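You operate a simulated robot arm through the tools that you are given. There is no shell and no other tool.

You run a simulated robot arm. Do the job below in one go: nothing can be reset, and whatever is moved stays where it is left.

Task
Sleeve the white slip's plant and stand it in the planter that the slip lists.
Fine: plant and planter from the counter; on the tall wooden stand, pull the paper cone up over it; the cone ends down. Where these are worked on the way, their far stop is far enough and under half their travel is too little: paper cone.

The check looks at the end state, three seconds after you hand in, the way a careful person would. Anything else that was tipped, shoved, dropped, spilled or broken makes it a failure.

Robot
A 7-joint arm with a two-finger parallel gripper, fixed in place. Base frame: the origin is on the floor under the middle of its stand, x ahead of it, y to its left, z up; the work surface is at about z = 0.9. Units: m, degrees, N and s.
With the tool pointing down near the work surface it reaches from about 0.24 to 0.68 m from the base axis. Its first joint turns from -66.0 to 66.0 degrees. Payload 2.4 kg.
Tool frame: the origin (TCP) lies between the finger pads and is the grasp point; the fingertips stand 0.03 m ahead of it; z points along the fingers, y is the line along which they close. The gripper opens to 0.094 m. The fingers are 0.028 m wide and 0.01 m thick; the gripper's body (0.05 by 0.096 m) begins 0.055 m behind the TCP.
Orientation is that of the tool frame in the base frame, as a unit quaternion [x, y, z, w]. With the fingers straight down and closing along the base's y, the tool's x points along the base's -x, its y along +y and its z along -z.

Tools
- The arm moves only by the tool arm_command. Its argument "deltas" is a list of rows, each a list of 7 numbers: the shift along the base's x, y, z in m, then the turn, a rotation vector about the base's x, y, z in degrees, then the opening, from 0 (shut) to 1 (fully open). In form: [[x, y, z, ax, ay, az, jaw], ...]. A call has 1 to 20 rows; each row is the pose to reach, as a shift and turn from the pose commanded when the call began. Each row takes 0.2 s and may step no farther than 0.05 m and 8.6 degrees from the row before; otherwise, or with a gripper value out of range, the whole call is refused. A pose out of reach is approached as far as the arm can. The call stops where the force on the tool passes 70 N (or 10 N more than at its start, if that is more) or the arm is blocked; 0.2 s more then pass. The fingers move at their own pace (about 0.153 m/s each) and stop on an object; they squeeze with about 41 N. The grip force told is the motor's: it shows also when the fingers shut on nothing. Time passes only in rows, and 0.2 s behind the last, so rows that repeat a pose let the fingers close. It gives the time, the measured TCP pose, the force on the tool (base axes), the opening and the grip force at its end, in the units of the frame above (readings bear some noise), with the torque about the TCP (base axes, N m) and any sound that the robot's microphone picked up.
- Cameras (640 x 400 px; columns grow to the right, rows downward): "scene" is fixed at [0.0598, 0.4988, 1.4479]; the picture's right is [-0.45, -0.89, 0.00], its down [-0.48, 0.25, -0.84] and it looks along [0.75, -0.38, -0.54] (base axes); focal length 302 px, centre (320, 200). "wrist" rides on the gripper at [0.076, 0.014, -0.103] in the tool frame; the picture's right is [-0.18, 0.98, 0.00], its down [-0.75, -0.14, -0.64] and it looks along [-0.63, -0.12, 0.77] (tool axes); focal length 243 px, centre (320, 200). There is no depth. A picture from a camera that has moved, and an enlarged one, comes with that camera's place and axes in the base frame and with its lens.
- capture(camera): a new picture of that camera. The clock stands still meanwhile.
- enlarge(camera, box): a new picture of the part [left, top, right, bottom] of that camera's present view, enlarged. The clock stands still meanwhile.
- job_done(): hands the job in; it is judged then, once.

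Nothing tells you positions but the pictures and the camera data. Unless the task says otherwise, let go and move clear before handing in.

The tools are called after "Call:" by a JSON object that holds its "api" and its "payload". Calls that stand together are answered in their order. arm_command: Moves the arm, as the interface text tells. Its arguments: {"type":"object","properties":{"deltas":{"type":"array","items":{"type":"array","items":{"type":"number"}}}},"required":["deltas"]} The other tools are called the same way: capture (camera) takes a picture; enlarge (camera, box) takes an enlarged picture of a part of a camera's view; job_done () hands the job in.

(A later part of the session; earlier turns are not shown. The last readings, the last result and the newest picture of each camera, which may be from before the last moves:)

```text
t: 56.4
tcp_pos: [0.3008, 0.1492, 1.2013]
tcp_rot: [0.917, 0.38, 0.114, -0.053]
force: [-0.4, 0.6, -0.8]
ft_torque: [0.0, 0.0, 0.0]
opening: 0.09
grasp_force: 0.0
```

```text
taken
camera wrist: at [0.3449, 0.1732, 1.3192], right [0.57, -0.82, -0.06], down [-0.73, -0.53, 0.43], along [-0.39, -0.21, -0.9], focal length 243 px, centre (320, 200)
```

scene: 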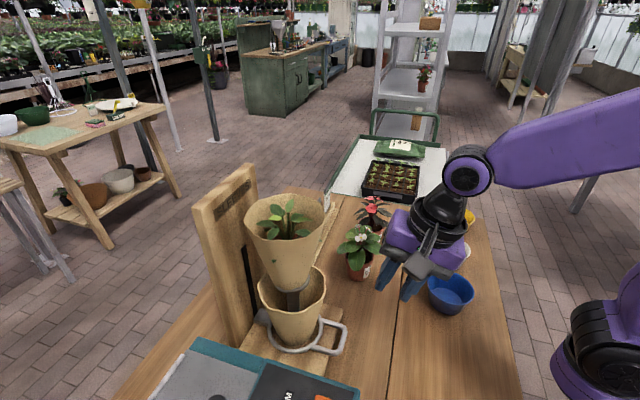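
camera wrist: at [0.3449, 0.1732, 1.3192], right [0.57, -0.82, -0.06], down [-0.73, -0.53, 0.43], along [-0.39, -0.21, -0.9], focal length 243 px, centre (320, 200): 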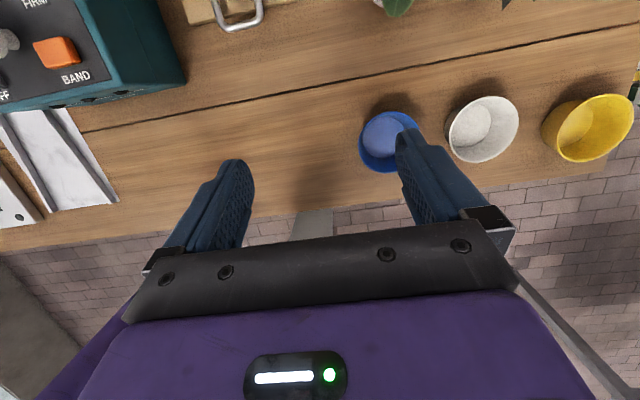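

Call:
{"api": "arm_command", "payload": {"deltas": [[0.02, -0.02, 0, 0, 0, 0, 0.96], [0.04, -0.042, 0, 0, 0, 0, 0.96]]}}

Call:
{"api": "capture", "payload": {"camera": "wrist"}}

Call:
{"api": "enlarge", "payload": {"camera": "wrist", "box": [240, 80, 400, 200]}}

Call:
{"api": "enlarge", "payload": {"camera": "scene", "box": [400, 220, 500, 330]}}

```text
t: 57.0
tcp_pos: [0.3415, 0.1072, 1.1998]
tcp_rot: [0.916, 0.38, 0.116, -0.054]
force: [0.1, 0.2, 0.3]
ft_torque: [0.02, -0.02, -0.02]
opening: 0.0904
grasp_force: 0.0
```

```text
taken
camera wrist: at [0.3859, 0.1308, 1.3184], right [0.57, -0.82, -0.06], down [-0.72, -0.54, 0.43], along [-0.39, -0.21, -0.9], focal length 243 px, centre (320, 200)
```

wrist: 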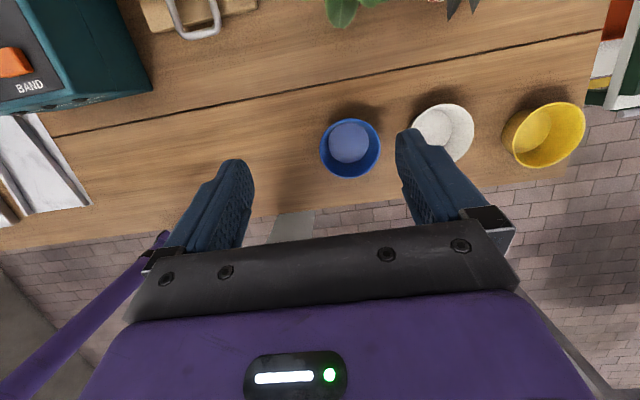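

```text
3.33 times, centred on (320, 140) of wrist
camera zoom: at [0.3859, 0.1308, 1.3184], right [0.57, -0.82, -0.06], down [-0.72, -0.54, 0.43], along [-0.39, -0.21, -0.9], focal length 809 px, centre (320, 400)
```

zoom: 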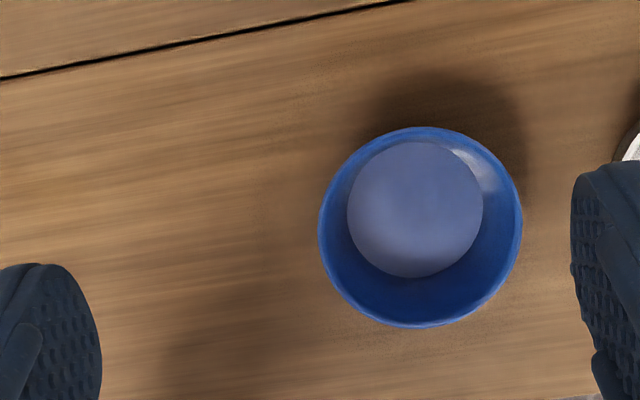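

```text
3.64 times, centred on (450, 275) of scene
camera zoom: at [0.0598, 0.4988, 1.4479], right [-0.45, -0.89, 0.0], down [-0.48, 0.25, -0.84], along [0.75, -0.38, -0.54], focal length 1099 px, centre (-153, -73)
```

zoom: 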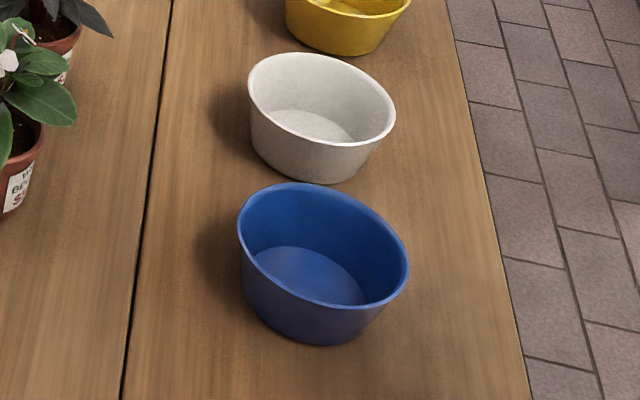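

From this view the blue planter's centre is about (0.325, 0.056), rim at z about 0.942 with inner floor around 0.906. Before fetching the plant I'll test whether a near-horizontal pose pointing left (+y) is reachable over that planter.

Call:
{"api": "arm_command", "payload": {"deltas": [[-0.003, -0.02, -0.01, 0, 0, 7.5, 0.96], [-0.006, -0.04, -0.02, 0, 0, 15, 0.96], [-0.009, -0.06, -0.03, 0, 0, 22.5, 0.96], [-0.012, -0.08, -0.04, 0, 0, 30, 0.96], [-0.015, -0.1, -0.05, 0, 0, 37.5, 0.96], [-0.0165, -0.11, -0.05, 0, 0, 45, 0.96]]}}

Call:
{"api": "arm_command", "payload": {"deltas": [[0, 0.006, 0, 7.5, 0, 0, 0.96], [0, 0.012, 0, 15, 0, 0, 0.96], [0, 0.018, 0, 22.5, 0, 0, 0.96], [0, 0.024, -0.01, 30, 0, 0, 0.96], [0, 0.03, -0.02, 37.5, 0, 0, 0.96], [0, 0.036, -0.03, 45, 0, 0, 0.96], [0, 0.042, -0.04, 52.5, 0, 0, 0.96], [0, 0.049, -0.05, 60, 0, 0, 0.96]]}}

Call:
{"api": "capture", "payload": {"camera": "wrist"}}

Call:
{"api": "capture", "payload": {"camera": "scene"}}

```text
t: 58.4
tcp_pos: [0.3246, -0.0006, 1.1521]
tcp_rot: [0.7, 0.703, 0.087, -0.092]
force: [0.4, -0.4, -0.3]
ft_torque: [-0.02, -0.01, 0.0]
opening: 0.0902
grasp_force: 0.0
```

```text
t: 60.2
tcp_pos: [0.3241, 0.0479, 1.1008]
tcp_rot: [0.56, 0.565, 0.425, -0.432]
force: [-0.6, -0.2, 0.8]
ft_torque: [-0.02, 0.02, -0.01]
opening: 0.0903
grasp_force: 0.1
```

```text
taken
camera wrist: at [0.3396, -0.0299, 1.201], right [0.98, -0.04, -0.18], down [-0.13, -0.82, -0.56], along [-0.13, 0.57, -0.81], focal length 243 px, centre (320, 200)
```

wrist: 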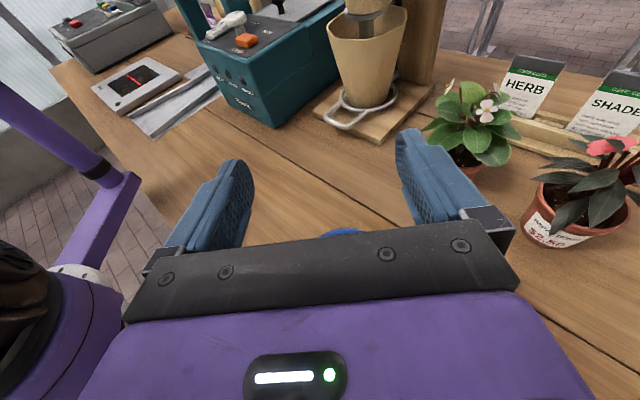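

```text
taken
```

scene: 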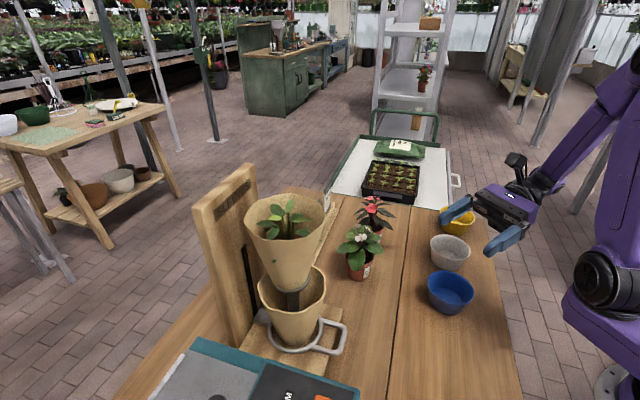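

Reachable at z 1.10. I'll test lower, staying above the planter rim.

Call:
{"api": "arm_command", "payload": {"deltas": [[0, 0, -0.03, 0, 0, 0, 0.96], [0, 0, -0.06, 0, 0, 0, 0.96], [0, 0, -0.09, 0, 0, 0, 0.96], [0, 0, -0.11, 0, 0, 0, 0.96]]}}

Call:
{"api": "enlarge", "payload": {"camera": "scene", "box": [400, 200, 540, 320]}}

Call:
{"api": "capture", "payload": {"camera": "wrist"}}

```text
t: 61.2
tcp_pos: [0.3235, 0.0458, 0.9915]
tcp_rot: [0.561, 0.565, 0.426, -0.43]
force: [0.0, 0.5, 0.2]
ft_torque: [0.02, -0.01, 0.02]
opening: 0.0906
grasp_force: 0.0
```

```text
3.33 times, centred on (470, 260) of scene
camera zoom: at [0.0598, 0.4988, 1.4479], right [-0.45, -0.89, 0.0], down [-0.48, 0.25, -0.84], along [0.75, -0.38, -0.54], focal length 1007 px, centre (-180, 0)
```

zoom: 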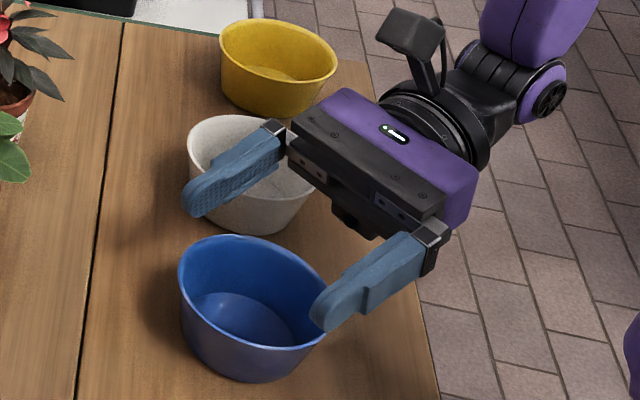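

```text
taken
camera wrist: at [0.3398, -0.0316, 1.0918], right [0.98, -0.04, -0.18], down [-0.13, -0.82, -0.55], along [-0.13, 0.57, -0.81], focal length 243 px, centre (320, 200)
```

wrist: 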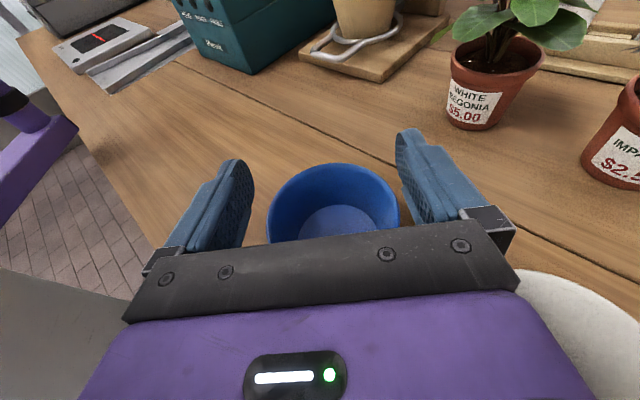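

The pose over the blue planter is reachable, and from this view its centre is about (0.3245, 0.058). I'll now go to the sleeved plant with this same orientation (pointing +y), stopping 0.12 m short of it.

Call:
{"api": "arm_command", "payload": {"deltas": [[0, 0, 0.05, 0, 0, 0, 0.96], [0, 0, 0.1, 0, 0, 0, 0.96], [0, 0, 0.15, 0, 0, 0, 0.96], [0.015, 0.04, 0.15, 0, 0, 0, 1], [0.03, 0.08, 0.15, 0, 0, 0, 1], [0.045, 0.12, 0.15, 0, 0, 0, 1], [0.06, 0.16, 0.15, 0, 0, 0, 1], [0.0755, 0.195, 0.15, 0, 0, 0, 1], [0.0755, 0.204, 0.13, 0, 0, 0, 1], [0.0755, 0.204, 0.113, 0, 0, 0, 1]]}}

Call:
{"api": "capture", "payload": {"camera": "wrist"}}

Call:
{"api": "capture", "payload": {"camera": "scene"}}

```text
t: 63.4
tcp_pos: [0.3993, 0.2497, 1.1033]
tcp_rot: [0.561, 0.565, 0.426, -0.43]
force: [0.2, 0.3, 0.3]
ft_torque: [-0.01, 0.01, 0.0]
opening: 0.0939
grasp_force: 0.1
```

```text
taken
camera wrist: at [0.4146, 0.1724, 1.2037], right [0.98, -0.04, -0.18], down [-0.13, -0.82, -0.56], along [-0.13, 0.57, -0.81], focal length 243 px, centre (320, 200)
```

wrist: 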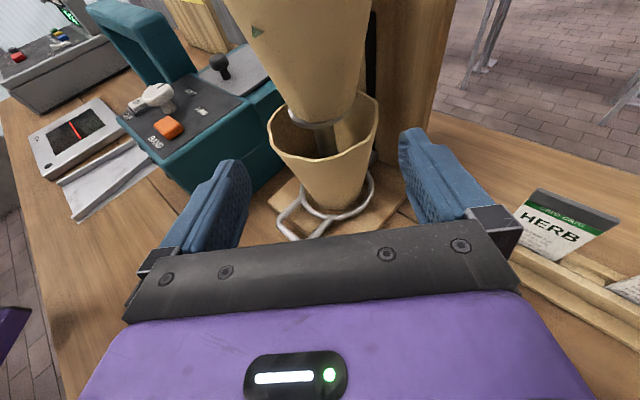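

```text
taken
```

scene: 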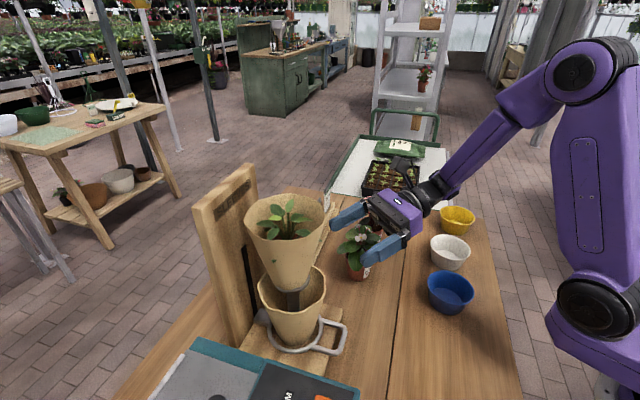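

Call:
{"api": "enlarge", "payload": {"camera": "wrist", "box": [220, 0, 420, 180]}}

Call:
{"api": "enlarge", "payload": {"camera": "scene", "box": [220, 180, 440, 310]}}

```text
2.22 times, centred on (320, 90) of wrist
camera zoom: at [0.4146, 0.1724, 1.2037], right [0.98, -0.04, -0.18], down [-0.13, -0.82, -0.56], along [-0.13, 0.57, -0.81], focal length 539 px, centre (320, 444)
```

zoom: 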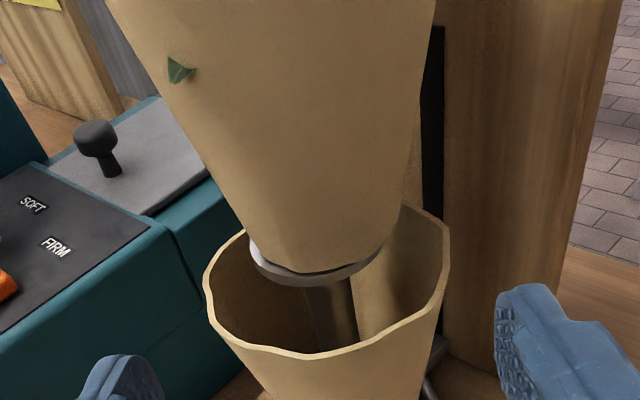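

```text
2.91 times, centred on (330, 245) of scene
camera zoom: at [0.0598, 0.4988, 1.4479], right [-0.45, -0.89, 0.0], down [-0.48, 0.25, -0.84], along [0.75, -0.38, -0.54], focal length 879 px, centre (291, 69)
```

zoom: 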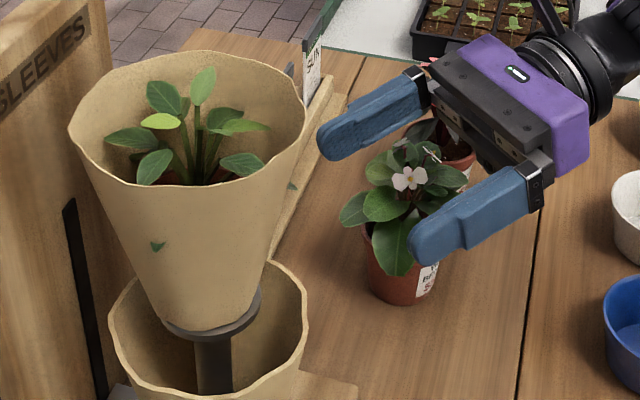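

I'll advance 5 cm more and re-measure the lateral alignment with the sleeve.

Call:
{"api": "arm_command", "payload": {"deltas": [[0, 0.025, 0, 0, 0, 0, 1], [0, 0.05, 0, 0, 0, 0, 1]]}}

Call:
{"api": "capture", "payload": {"camera": "wrist"}}

Call:
{"api": "enlarge", "payload": {"camera": "scene", "box": [220, 180, 440, 310]}}

```text
t: 64.0
tcp_pos: [0.3997, 0.2997, 1.1041]
tcp_rot: [0.56, 0.565, 0.426, -0.431]
force: [1.3, 0.8, -0.3]
ft_torque: [0.02, -0.02, -0.01]
opening: 0.0939
grasp_force: 0.1
```

```text
taken
camera wrist: at [0.4144, 0.2227, 1.2045], right [0.98, -0.04, -0.18], down [-0.13, -0.82, -0.55], along [-0.13, 0.57, -0.81], focal length 243 px, centre (320, 200)
```

wrist: 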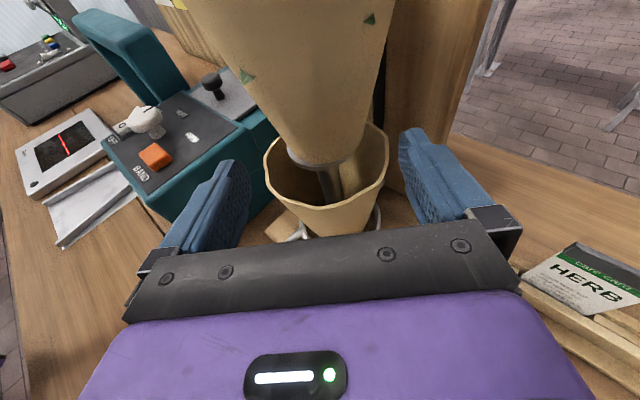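

```text
2.91 times, centred on (330, 245) of scene
camera zoom: at [0.0598, 0.4988, 1.4479], right [-0.45, -0.89, 0.0], down [-0.48, 0.25, -0.84], along [0.75, -0.38, -0.54], focal length 879 px, centre (291, 69)
```

zoom: 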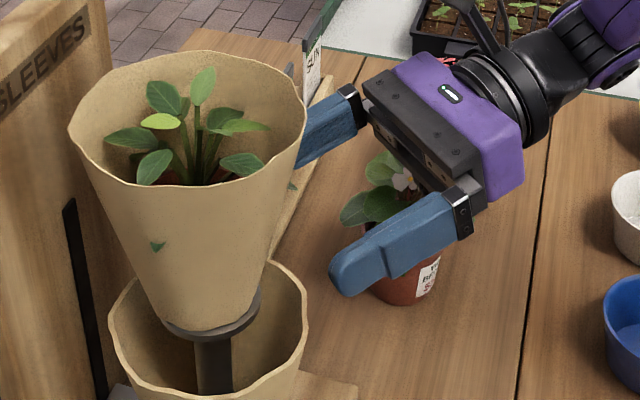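

Call:
{"api": "enlarge", "payload": {"camera": "wrist", "box": [220, 60, 420, 220]}}

```text
2.50 times, centred on (320, 140) of wrist
camera zoom: at [0.4144, 0.2227, 1.2045], right [0.98, -0.04, -0.18], down [-0.13, -0.82, -0.55], along [-0.13, 0.57, -0.81], focal length 606 px, centre (320, 350)
```

zoom: 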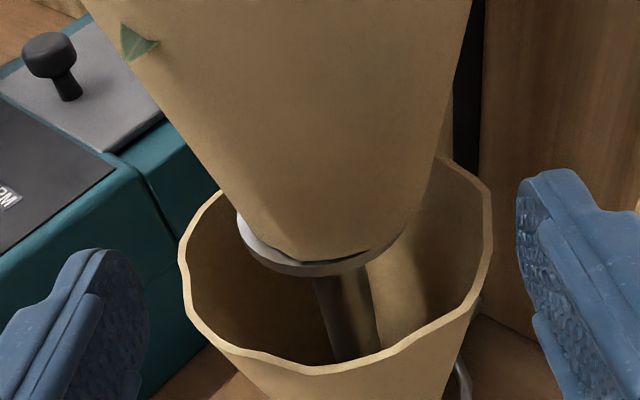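

Close-range measurement puts the sleeved pot at about (0.395, 0.3755). I'll correct 4 mm sideways, advance around it, and close the fingers.

Call:
{"api": "arm_command", "payload": {"deltas": [[-0.0042, 0.0, 0, 0, 0, 0, 1], [-0.0042, 0.02, 0, 0, 0, 0, 1], [-0.0042, 0.04, 0, 0, 0, 0, 1], [-0.0042, 0.055, 0, 0, 0, 0, 1], [-0.0042, 0.066, 0, 0, 0, 0, 1]]}}

Call:
{"api": "capture", "payload": {"camera": "wrist"}}

Call:
{"api": "enlarge", "payload": {"camera": "scene", "box": [220, 180, 440, 310]}}

```text
t: 65.2
tcp_pos: [0.3941, 0.3662, 1.1053]
tcp_rot: [0.561, 0.565, 0.425, -0.43]
force: [-0.4, -0.4, -0.1]
ft_torque: [0.0, 0.02, 0.02]
opening: 0.0942
grasp_force: 0.0
```

```text
taken
camera wrist: at [0.4102, 0.2882, 1.2053], right [0.98, -0.04, -0.18], down [-0.14, -0.82, -0.55], along [-0.13, 0.57, -0.81], focal length 243 px, centre (320, 200)
```

wrist: 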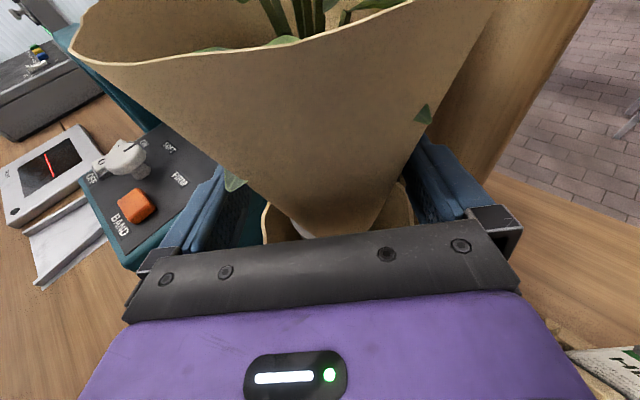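

```text
2.91 times, centred on (330, 245) of scene
camera zoom: at [0.0598, 0.4988, 1.4479], right [-0.45, -0.89, 0.0], down [-0.48, 0.25, -0.84], along [0.75, -0.38, -0.54], focal length 879 px, centre (291, 69)
```

zoom: 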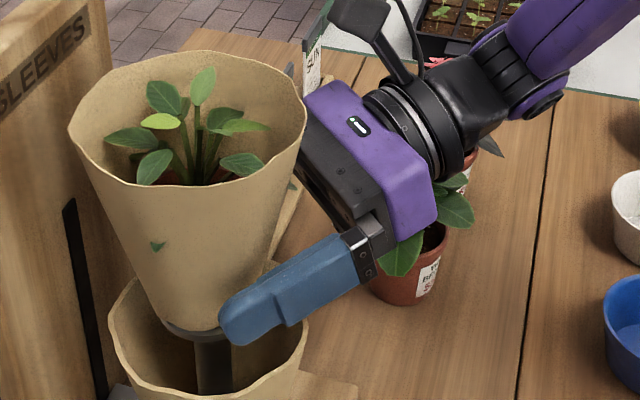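

No contact so far. Closing the fingers.

Call:
{"api": "arm_command", "payload": {"deltas": [[0, 0, 0, 0, 0, 0, 0.8], [0, 0, 0, 0, 0, 0, 0.6], [0, 0, 0, 0, 0, 0, 0.4], [0, 0, 0, 0, 0, 0, 0.4]]}}

Call:
{"api": "capture", "payload": {"camera": "wrist"}}

Call:
{"api": "enlarge", "payload": {"camera": "scene", "box": [220, 180, 440, 310]}}

```text
t: 66.2
tcp_pos: [0.3944, 0.3667, 1.1045]
tcp_rot: [0.561, 0.565, 0.426, -0.431]
force: [-0.3, 0.0, 0.8]
ft_torque: [0.05, -0.01, 0.03]
opening: 0.064
grasp_force: 41.0
```

```text
taken
camera wrist: at [0.41, 0.2881, 1.2053], right [0.98, -0.04, -0.18], down [-0.13, -0.82, -0.55], along [-0.13, 0.57, -0.81], focal length 243 px, centre (320, 200)
```

wrist: 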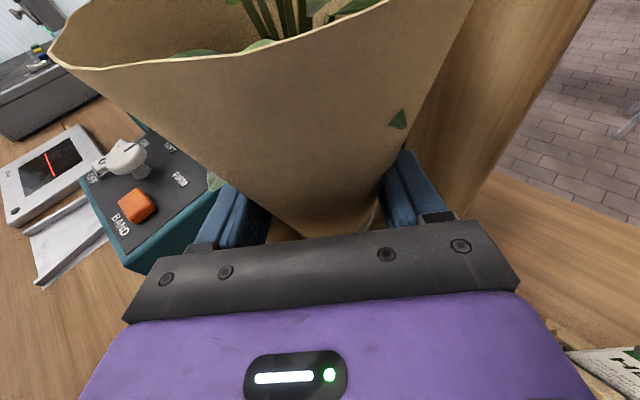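

```text
2.91 times, centred on (330, 245) of scene
camera zoom: at [0.0598, 0.4988, 1.4479], right [-0.45, -0.89, 0.0], down [-0.48, 0.25, -0.84], along [0.75, -0.38, -0.54], focal length 879 px, centre (291, 69)
```

zoom: 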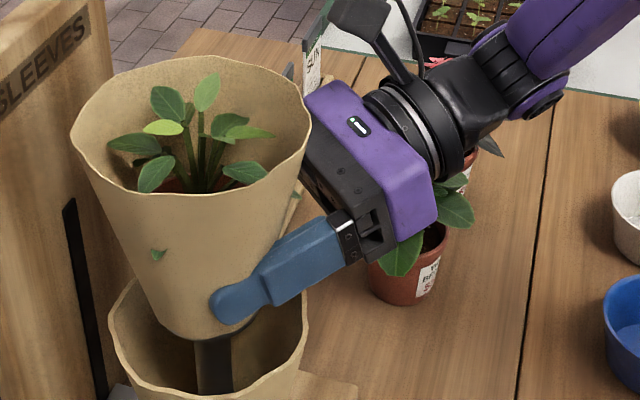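

The fingers hold the pot itself (0.064 m, below its lip). I'll lift slowly and check the grip.

Call:
{"api": "arm_command", "payload": {"deltas": [[0, 0, 0.004, 0, 0, 0, 0.3], [0, 0, 0.008, 0, 0, 0, 0.3], [0, 0, 0.014, 0, 0, 0, 0.3], [0, 0, 0.02, 0, 0, 0, 0.3]]}}

Call:
{"api": "enlarge", "payload": {"camera": "scene", "box": [220, 160, 440, 310]}}

Call:
{"api": "capture", "payload": {"camera": "wrist"}}

```text
t: 67.2
tcp_pos: [0.3952, 0.3669, 1.1245]
tcp_rot: [0.56, 0.564, 0.426, -0.431]
force: [0.6, 0.2, -0.3]
ft_torque: [-0.04, 0.0, -0.02]
opening: 0.0642
grasp_force: 41.0
```

```text
2.67 times, centred on (330, 235) of scene
camera zoom: at [0.0598, 0.4988, 1.4478], right [-0.45, -0.89, 0.0], down [-0.48, 0.25, -0.84], along [0.75, -0.38, -0.54], focal length 806 px, centre (293, 107)
```

zoom: 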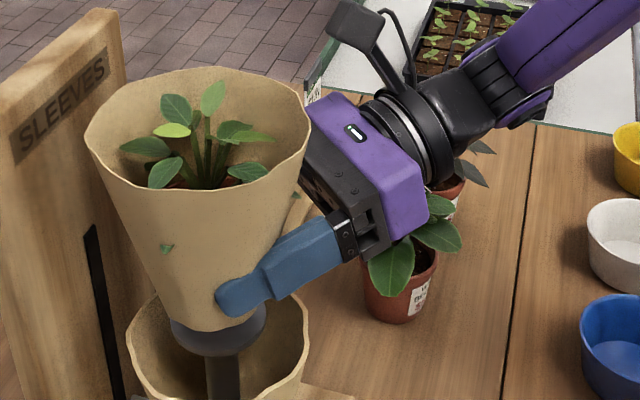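

```text
taken
camera wrist: at [0.4106, 0.2889, 1.2245], right [0.98, -0.04, -0.18], down [-0.13, -0.82, -0.56], along [-0.13, 0.57, -0.81], focal length 243 px, centre (320, 200)
```

wrist: 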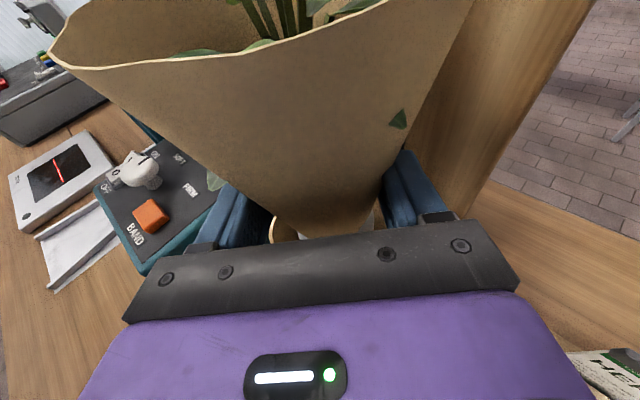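

The sleeved plant is lifted off the disc. I'll raise it clear, carry it toward the robot over to the blue planter and hover above.

Call:
{"api": "arm_command", "payload": {"deltas": [[0, 0, 0.02, 0, 0, 0, 0.3], [0, 0, 0.045, 0, 0, 0, 0.3], [0, 0, 0.065, 0, 0, 0, 0.3], [0, -0.02, 0.065, 0, 0, 0, 0.3], [0, -0.05, 0.065, 0, 0, 0, 0.3], [-0.01, -0.085, 0.065, 0, 0, 0, 0.3], [-0.02, -0.12, 0.065, 0, 0, 0, 0.3], [-0.03, -0.155, 0.065, 0, 0, 0, 0.3], [-0.04, -0.19, 0.065, 0, 0, 0, 0.3], [-0.05, -0.225, 0.065, 0, 0, 0, 0.3], [-0.06, -0.26, 0.065, 0, 0, 0, 0.3], [-0.066, -0.29, 0.065, 0, 0, 0, 0.3], [-0.07, -0.315, 0.06, 0, 0, 0, 0.3], [-0.07, -0.3235, 0.05, 0, 0, 0, 0.3]]}}

Call:
{"api": "capture", "payload": {"camera": "scene"}}

Call:
{"api": "capture", "payload": {"camera": "wrist"}}

```text
t: 70.2
tcp_pos: [0.3257, 0.0444, 1.1744]
tcp_rot: [0.56, 0.565, 0.426, -0.431]
force: [0.2, -1.0, -1.1]
ft_torque: [-0.02, 0.02, -0.01]
opening: 0.0637
grasp_force: 41.2
```

```text
taken
```

scene: 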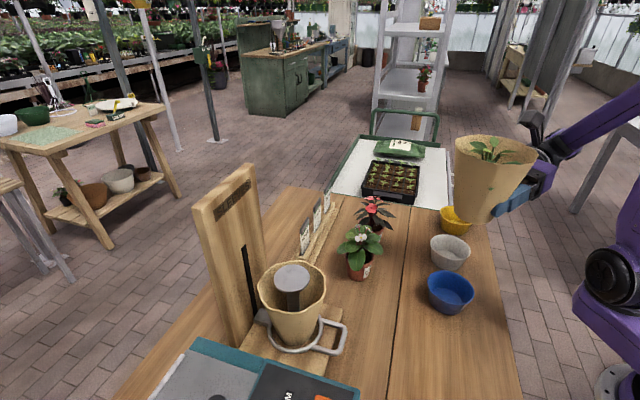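

```text
taken
camera wrist: at [0.3418, -0.0344, 1.2749], right [0.98, -0.04, -0.18], down [-0.13, -0.82, -0.55], along [-0.13, 0.57, -0.81], focal length 243 px, centre (320, 200)
```

wrist: 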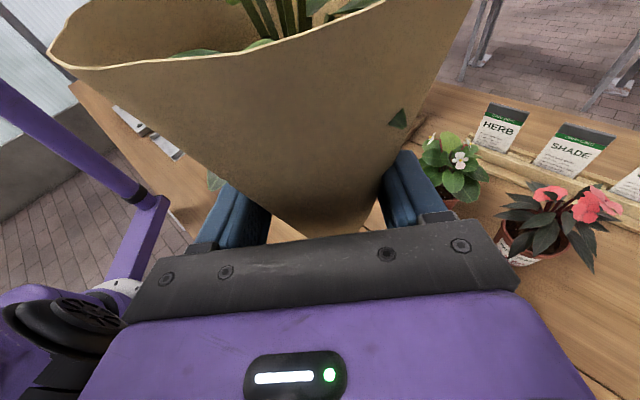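

The plant is held above the planter; the stand and everything else looks undisturbed. I'll lower to a few cm above the planter rim and check alignment.

Call:
{"api": "arm_command", "payload": {"deltas": [[0, 0, -0.035, 0, 0, 0, 0.3], [0, 0, -0.07, 0, 0, 0, 0.3], [0, 0, -0.105, 0, 0, 0, 0.3], [0, 0, -0.135, 0, 0, 0, 0.3], [0, 0, -0.15, 0, 0, 0, 0.3]]}}

Call:
{"api": "enlarge", "payload": {"camera": "scene", "box": [410, 190, 530, 330]}}

Call:
{"api": "capture", "payload": {"camera": "wrist"}}

```text
t: 71.4
tcp_pos: [0.3263, 0.0442, 1.023]
tcp_rot: [0.56, 0.566, 0.425, -0.431]
force: [0.7, -0.1, -1.2]
ft_torque: [-0.01, 0.01, -0.01]
opening: 0.0638
grasp_force: 40.9
```

```text
2.86 times, centred on (470, 260) of scene
camera zoom: at [0.0598, 0.4988, 1.4479], right [-0.45, -0.89, 0.0], down [-0.48, 0.25, -0.84], along [0.75, -0.38, -0.54], focal length 863 px, centre (-109, 29)
```

zoom: 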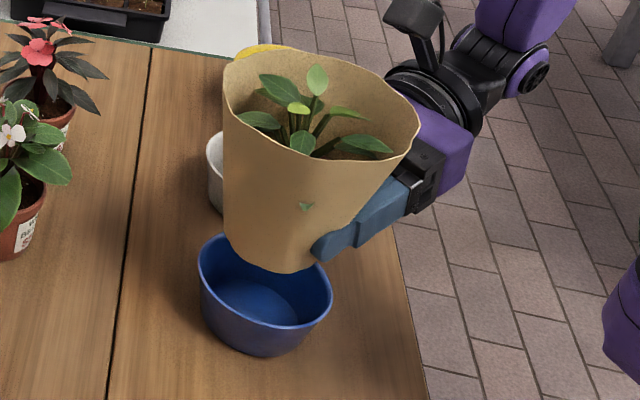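

```text
taken
camera wrist: at [0.3414, -0.0342, 1.1249], right [0.98, -0.04, -0.18], down [-0.13, -0.82, -0.56], along [-0.13, 0.57, -0.81], focal length 243 px, centre (320, 200)
```

wrist: 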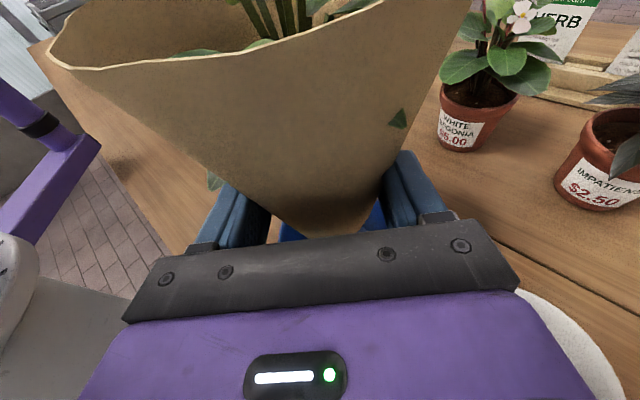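

Call:
{"api": "enlarge", "payload": {"camera": "scene", "box": [415, 240, 495, 320]}}

```text
5.00 times, centred on (455, 280) of scene
camera zoom: at [0.0598, 0.4988, 1.4479], right [-0.45, -0.89, 0.0], down [-0.48, 0.25, -0.84], along [0.75, -0.38, -0.54], focal length 1511 px, centre (-355, -200)
```

zoom: 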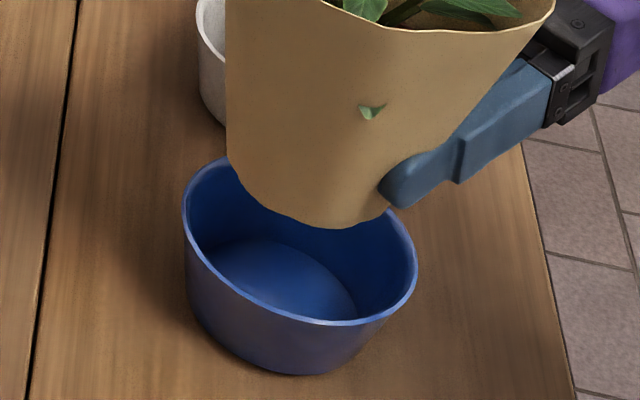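

Comparing the sleeve's bottom with the planter rim, the plant is about 3 mm ahead and 5 mm left of the planter centre. I'll correct that and lower to just above the rim, then re-check.

Call:
{"api": "arm_command", "payload": {"deltas": [[-0.003, -0.005, -0.005, 0, 0, 0, 0.3], [-0.003, -0.005, -0.017, 0, 0, 0, 0.3], [-0.003, -0.005, -0.027, 0, 0, 0, 0.3]]}}

Call:
{"api": "enlarge", "payload": {"camera": "scene", "box": [415, 240, 495, 320]}}

Call:
{"api": "enlarge", "payload": {"camera": "wrist", "box": [180, 120, 460, 280]}}

```text
t: 72.2
tcp_pos: [0.324, 0.0385, 0.9978]
tcp_rot: [0.561, 0.565, 0.425, -0.431]
force: [0.3, 0.0, -2.0]
ft_torque: [-0.04, 0.05, 0.01]
opening: 0.0637
grasp_force: 41.1
```

```text
5.00 times, centred on (455, 280) of scene
camera zoom: at [0.0598, 0.4988, 1.4479], right [-0.45, -0.89, 0.0], down [-0.48, 0.25, -0.84], along [0.75, -0.38, -0.54], focal length 1511 px, centre (-355, -200)
```

zoom: 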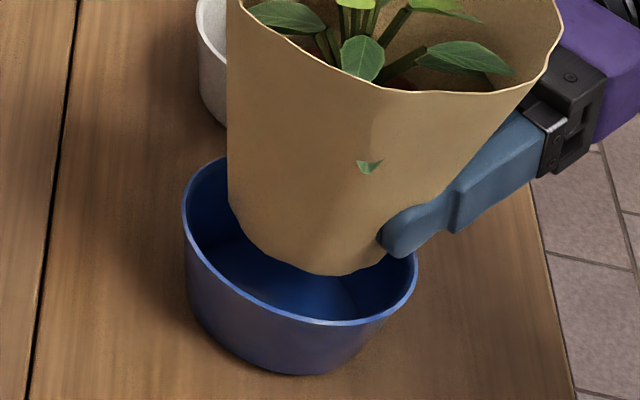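

```text
2.29 times, centred on (320, 200) of wrist
camera zoom: at [0.3385, -0.0396, 1.0976], right [0.98, -0.04, -0.18], down [-0.13, -0.82, -0.55], along [-0.13, 0.57, -0.81], focal length 555 px, centre (320, 200)
```

zoom: 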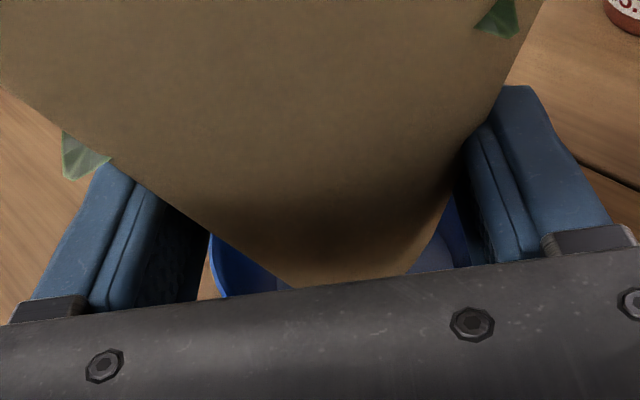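

Aligned within about 2 mm. I'll lower the pot into the planter until the fingers are just above the rim.

Call:
{"api": "arm_command", "payload": {"deltas": [[0, 0, -0.008, 0, 0, 0, 0.3], [0, 0, -0.016, 0, 0, 0, 0.3], [0, 0, -0.023, 0, 0, 0, 0.3], [0, 0, -0.028, 0, 0, 0, 0.3]]}}

Call:
{"api": "enlarge", "payload": {"camera": "scene", "box": [415, 240, 495, 320]}}

Call:
{"api": "enlarge", "payload": {"camera": "wrist", "box": [180, 120, 460, 280]}}

```text
t: 73.2
tcp_pos: [0.3228, 0.0379, 0.9683]
tcp_rot: [0.559, 0.565, 0.426, -0.432]
force: [1.0, -0.7, -0.3]
ft_torque: [0.01, 0.03, 0.01]
opening: 0.0636
grasp_force: 40.8
```

```text
5.00 times, centred on (455, 280) of scene
camera zoom: at [0.0598, 0.4988, 1.4479], right [-0.45, -0.89, 0.0], down [-0.48, 0.25, -0.84], along [0.75, -0.38, -0.54], focal length 1511 px, centre (-355, -200)
```

zoom: 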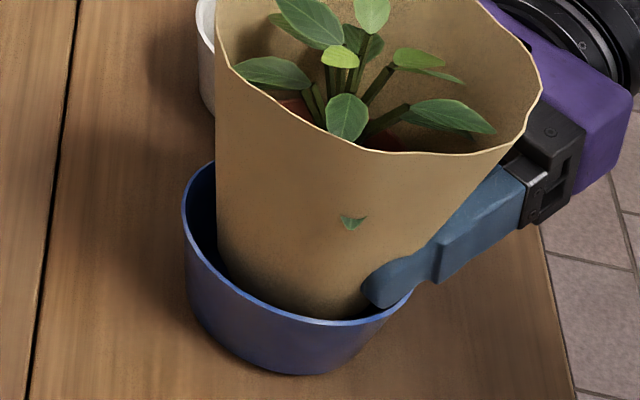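

```text
2.29 times, centred on (320, 200) of wrist
camera zoom: at [0.337, -0.0399, 1.0694], right [0.98, -0.04, -0.18], down [-0.13, -0.82, -0.56], along [-0.13, 0.57, -0.81], focal length 555 px, centre (320, 200)
```

zoom: 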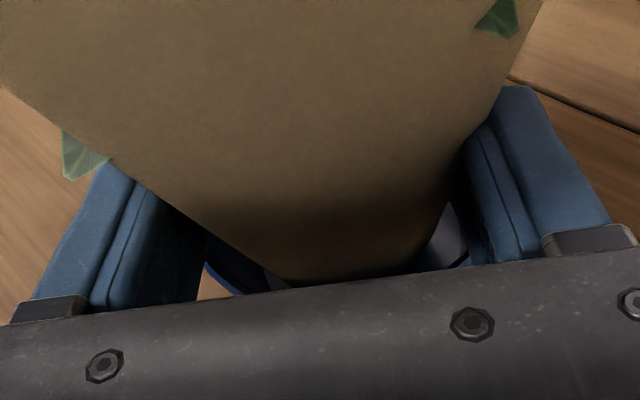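

Call:
{"api": "arm_command", "payload": {"deltas": [[0, 0, -0.002, 0, 0, 0, 0.3]]}}

Call:
{"api": "arm_command", "payload": {"deltas": [[0, 0, -0.002, 0, 0, 0, 0.3]]}}

```text
t: 73.6
tcp_pos: [0.3212, 0.0386, 0.9668]
tcp_rot: [0.56, 0.563, 0.426, -0.433]
force: [-4.6, -2.9, 12.7]
ft_torque: [0.26, 0.71, 0.23]
opening: 0.064
grasp_force: 41.0
```

```text
t: 74.0
tcp_pos: [0.3215, 0.0392, 0.9669]
tcp_rot: [0.559, 0.563, 0.427, -0.435]
force: [-10.1, -5.3, 28.0]
ft_torque: [0.66, 1.48, 0.47]
opening: 0.064
grasp_force: 41.1
```

The finger tip touched the planter's rim lightly; I'll ease back up a few mm.

Call:
{"api": "arm_command", "payload": {"deltas": [[0, 0, 0.003, 0, 0, 0, 0.3], [0, 0, 0.006, 0, 0, 0, 0.3]]}}

Call:
{"api": "enlarge", "payload": {"camera": "scene", "box": [415, 240, 495, 320]}}

Call:
{"api": "capture", "payload": {"camera": "scene"}}

```text
t: 74.6
tcp_pos: [0.3237, 0.037, 0.9689]
tcp_rot: [0.562, 0.565, 0.426, -0.428]
force: [0.2, -0.6, -0.8]
ft_torque: [-0.02, -0.01, 0.01]
opening: 0.0636
grasp_force: 41.4
```

```text
5.00 times, centred on (455, 280) of scene
camera zoom: at [0.0598, 0.4988, 1.4479], right [-0.45, -0.89, 0.0], down [-0.48, 0.25, -0.84], along [0.75, -0.38, -0.54], focal length 1511 px, centre (-355, -200)
```

zoom: 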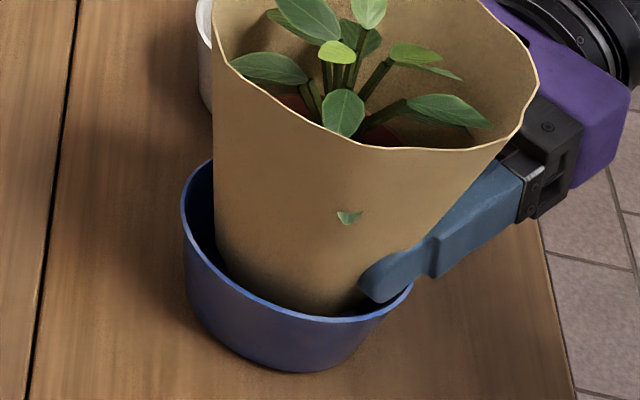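

```text
taken
```

scene: 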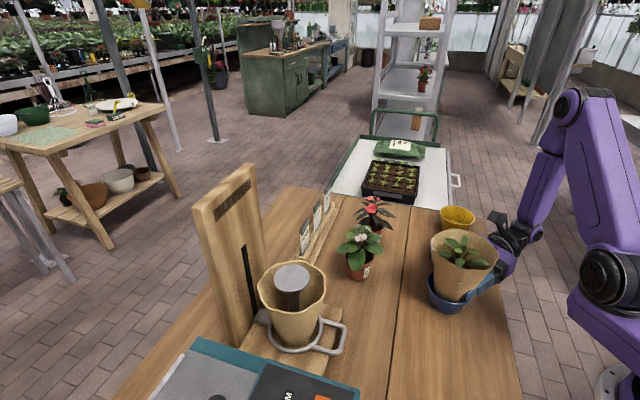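

The plant is in the planter's mouth, aligned, with the fingers just above the rim. Releasing it to settle in the planter.

Call:
{"api": "arm_command", "payload": {"deltas": [[0, 0, 0, 0, 0, 0, 0.9], [0, 0, 0, 0, 0, 0, 0.9], [0, 0, 0, 0, 0, 0, 0.9]]}}

Call:
{"api": "enlarge", "payload": {"camera": "scene", "box": [410, 220, 510, 320]}}

Call:
{"api": "capture", "payload": {"camera": "wrist"}}

```text
t: 75.4
tcp_pos: [0.3229, 0.0393, 0.9712]
tcp_rot: [0.56, 0.565, 0.425, -0.431]
force: [-0.6, 0.1, -0.6]
ft_torque: [0.04, -0.03, 0.0]
opening: 0.0846
grasp_force: 0.0
```

```text
4.00 times, centred on (460, 270) of scene
camera zoom: at [0.0598, 0.4988, 1.4479], right [-0.45, -0.89, 0.0], down [-0.48, 0.25, -0.84], along [0.75, -0.38, -0.54], focal length 1209 px, centre (-240, -80)
```

zoom: 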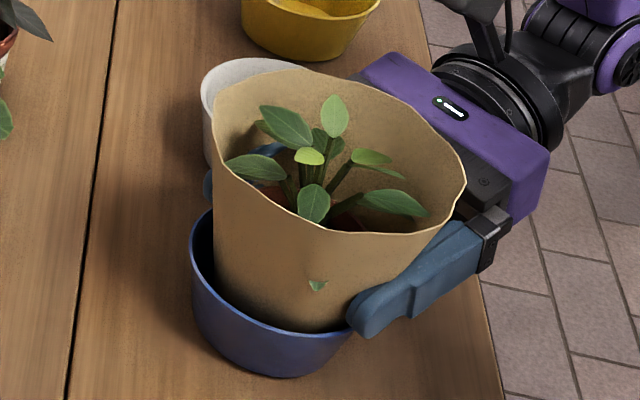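

```text
taken
camera wrist: at [0.3379, -0.0394, 1.0716], right [0.98, -0.04, -0.18], down [-0.13, -0.82, -0.55], along [-0.13, 0.57, -0.81], focal length 243 px, centre (320, 200)
```

wrist: 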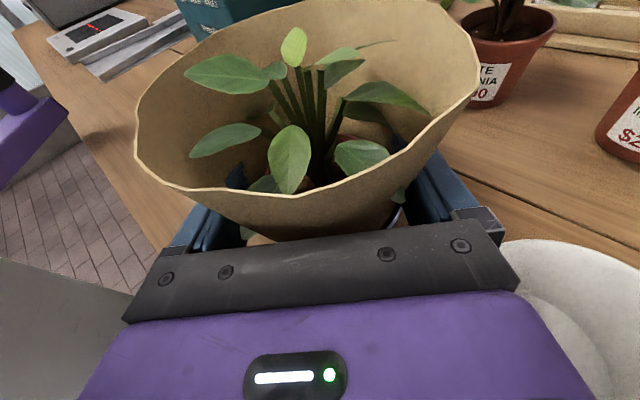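

The plant has dropped into the planter and looks upright. I'll back straight out and then inspect.

Call:
{"api": "arm_command", "payload": {"deltas": [[0, -0.01, 0.003, 0, 0, 0, 0.9], [0, -0.025, 0.004, 0, 0, 0, 0.9], [0, -0.045, 0.006, 0, 0, 0, 0.9], [0, -0.07, 0.01, 0, 0, 0, 0.9], [0, -0.1, 0.02, 0, 0, 0, 0.9], [0, -0.13, 0.04, 0, 0, 0, 0.9]]}}

Call:
{"api": "enlarge", "payload": {"camera": "scene", "box": [410, 220, 510, 320]}}

Call:
{"api": "capture", "payload": {"camera": "wrist"}}

```text
t: 76.8
tcp_pos: [0.3201, -0.0911, 1.0119]
tcp_rot: [0.56, 0.565, 0.425, -0.432]
force: [-0.4, 0.0, -0.9]
ft_torque: [-0.01, 0.01, 0.0]
opening: 0.0845
grasp_force: 0.0
```

```text
4.00 times, centred on (460, 270) of scene
camera zoom: at [0.0598, 0.4988, 1.4479], right [-0.45, -0.89, 0.0], down [-0.48, 0.25, -0.84], along [0.75, -0.38, -0.54], focal length 1209 px, centre (-240, -80)
```

zoom: 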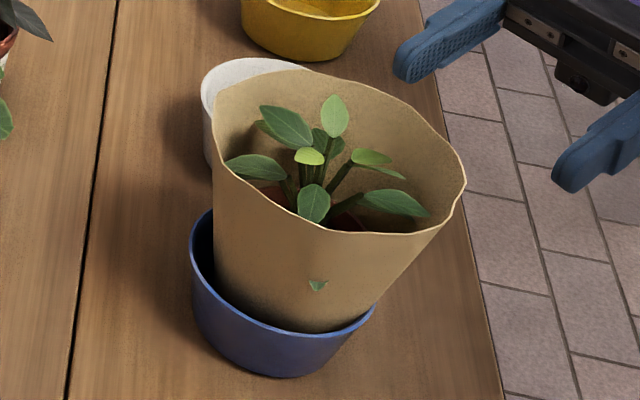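

```text
taken
camera wrist: at [0.3358, -0.1705, 1.1119], right [0.98, -0.04, -0.18], down [-0.14, -0.82, -0.55], along [-0.13, 0.57, -0.81], focal length 243 px, centre (320, 200)
```

wrist: 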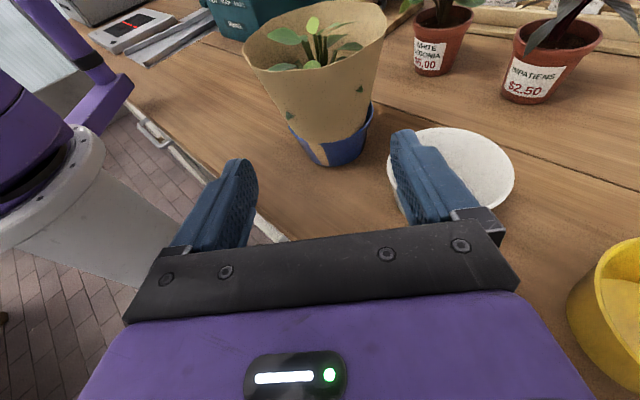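

Call:
{"api": "enlarge", "payload": {"camera": "wrist", "box": [220, 0, 420, 180]}}

```text
2.22 times, centred on (320, 90) of wrist
camera zoom: at [0.3358, -0.1705, 1.1119], right [0.98, -0.04, -0.18], down [-0.14, -0.82, -0.55], along [-0.13, 0.57, -0.81], focal length 539 px, centre (320, 444)
```

zoom: 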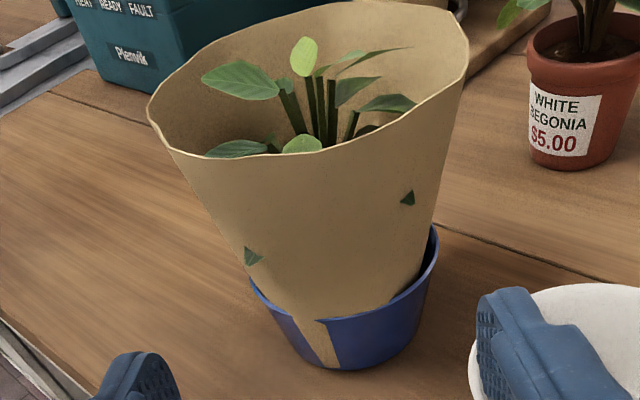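

The sleeved basil stands upright in the blue planter and is released. I'll move the arm up and clear, then do a last check of the whole scene.

Call:
{"api": "arm_command", "payload": {"deltas": [[0, -0.02, 0.03, 0, 0, 0, 0.9], [0, -0.04, 0.07, 0, 0, 0, 0.9], [0, -0.06, 0.11, 0, 0, 0, 0.9], [0, -0.08, 0.15, 0, 0, 0, 0.9], [0, -0.08, 0.18, 0, 0, 0, 0.9]]}}

Call:
{"api": "capture", "payload": {"camera": "scene"}}

Call:
{"api": "capture", "payload": {"camera": "wrist"}}

```text
t: 78.0
tcp_pos: [0.3208, -0.1732, 1.1899]
tcp_rot: [0.561, 0.563, 0.426, -0.431]
force: [-0.9, -0.6, 0.4]
ft_torque: [0.03, 0.0, -0.03]
opening: 0.0844
grasp_force: 0.0
```

```text
taken
```

scene: 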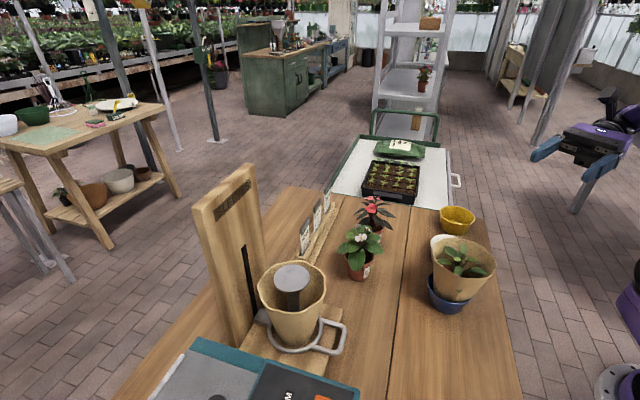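

```text
taken
camera wrist: at [0.3355, -0.2512, 1.2916], right [0.98, -0.04, -0.18], down [-0.14, -0.82, -0.55], along [-0.13, 0.57, -0.81], focal length 243 px, centre (320, 200)
```

wrist: 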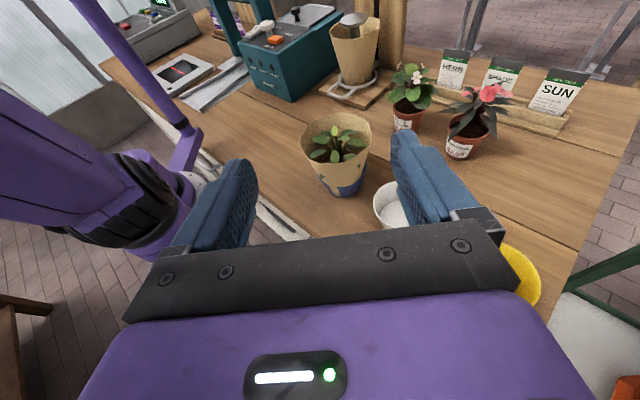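

Call:
{"api": "enlarge", "payload": {"camera": "wrist", "box": [280, 90, 400, 210]}}

Call:
{"api": "enlarge", "payload": {"camera": "scene", "box": [400, 200, 510, 330]}}

Call:
{"api": "enlarge", "payload": {"camera": "scene", "box": [250, 280, 370, 380]}}

```text
3.33 times, centred on (340, 150) of wrist
camera zoom: at [0.3355, -0.2512, 1.2916], right [0.98, -0.04, -0.18], down [-0.14, -0.82, -0.55], along [-0.13, 0.57, -0.81], focal length 809 px, centre (253, 367)
```

zoom: 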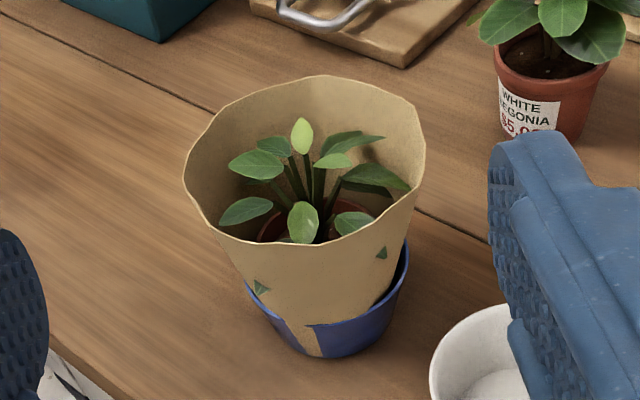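

```text
3.08 times, centred on (455, 265) of scene
camera zoom: at [0.0598, 0.4987, 1.4479], right [-0.45, -0.89, 0.0], down [-0.48, 0.25, -0.84], along [0.75, -0.38, -0.54], focal length 930 px, centre (-95, 0)
```

zoom: 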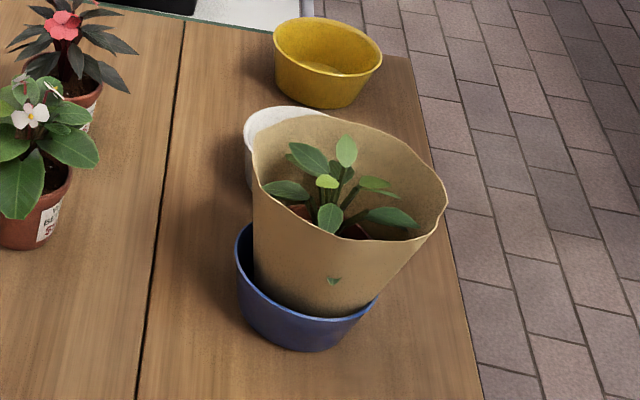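

```text
4.00 times, centred on (310, 330) of scene
camera zoom: at [0.0598, 0.4987, 1.4479], right [-0.45, -0.89, 0.0], down [-0.48, 0.25, -0.84], along [0.75, -0.38, -0.54], focal length 1209 px, centre (360, -320)
```

zoom: 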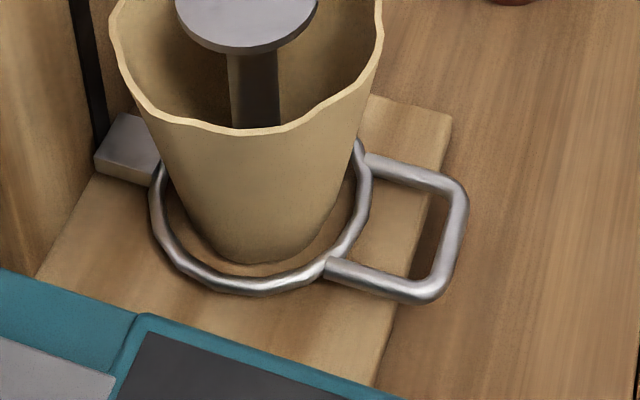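

The sleeved basil is in place and the cone is down, but comparing with my earlier pictures the yellow planter seems to have shifted. I'll compare the same enlarged boxes as before to measure it.

Call:
{"api": "enlarge", "payload": {"camera": "scene", "box": [345, 165, 415, 245]}}

Call:
{"api": "enlarge", "payload": {"camera": "scene", "box": [340, 120, 520, 320]}}

Call:
{"api": "enlarge", "payload": {"camera": "scene", "box": [280, 170, 420, 290]}}

Call:
{"api": "enlarge", "payload": {"camera": "scene", "box": [340, 150, 480, 270]}}

```text
5.00 times, centred on (380, 205) of scene
camera zoom: at [0.0598, 0.4987, 1.4479], right [-0.45, -0.89, 0.0], down [-0.48, 0.25, -0.84], along [0.75, -0.38, -0.54], focal length 1511 px, centre (20, 175)
```

zoom: 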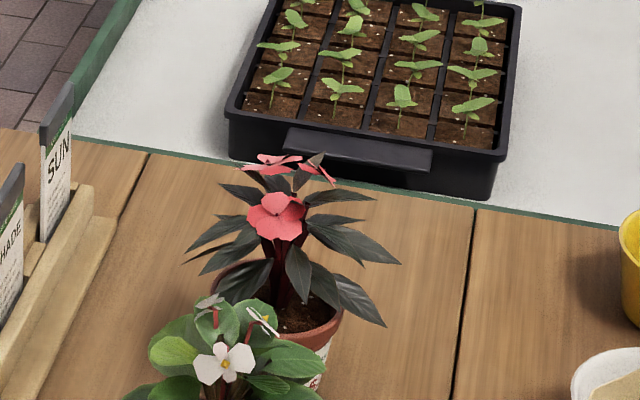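

```text
2.00 times, centred on (430, 220) of scene
camera zoom: at [0.0598, 0.4987, 1.4479], right [-0.45, -0.89, 0.0], down [-0.48, 0.25, -0.84], along [0.75, -0.38, -0.54], focal length 604 px, centre (100, 160)
```

zoom: 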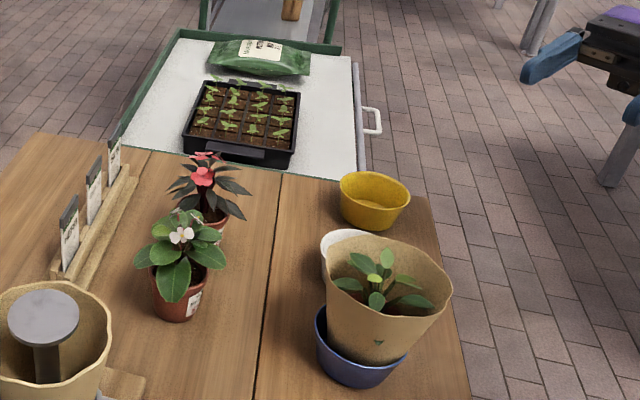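

```text
3.33 times, centred on (350, 230) of scene
camera zoom: at [0.0598, 0.4987, 1.4479], right [-0.45, -0.89, 0.0], down [-0.48, 0.25, -0.84], along [0.75, -0.38, -0.54], focal length 1007 px, centre (220, 100)
```

zoom: 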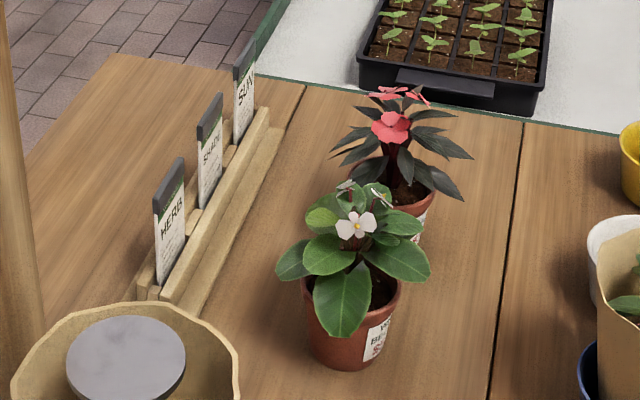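

```text
3.33 times, centred on (410, 210) of scene
camera zoom: at [0.0598, 0.4987, 1.4479], right [-0.45, -0.89, 0.0], down [-0.48, 0.25, -0.84], along [0.75, -0.38, -0.54], focal length 1007 px, centre (20, 167)
```

zoom: 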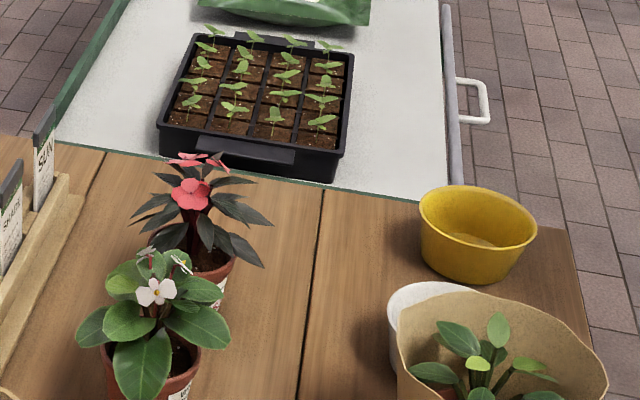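

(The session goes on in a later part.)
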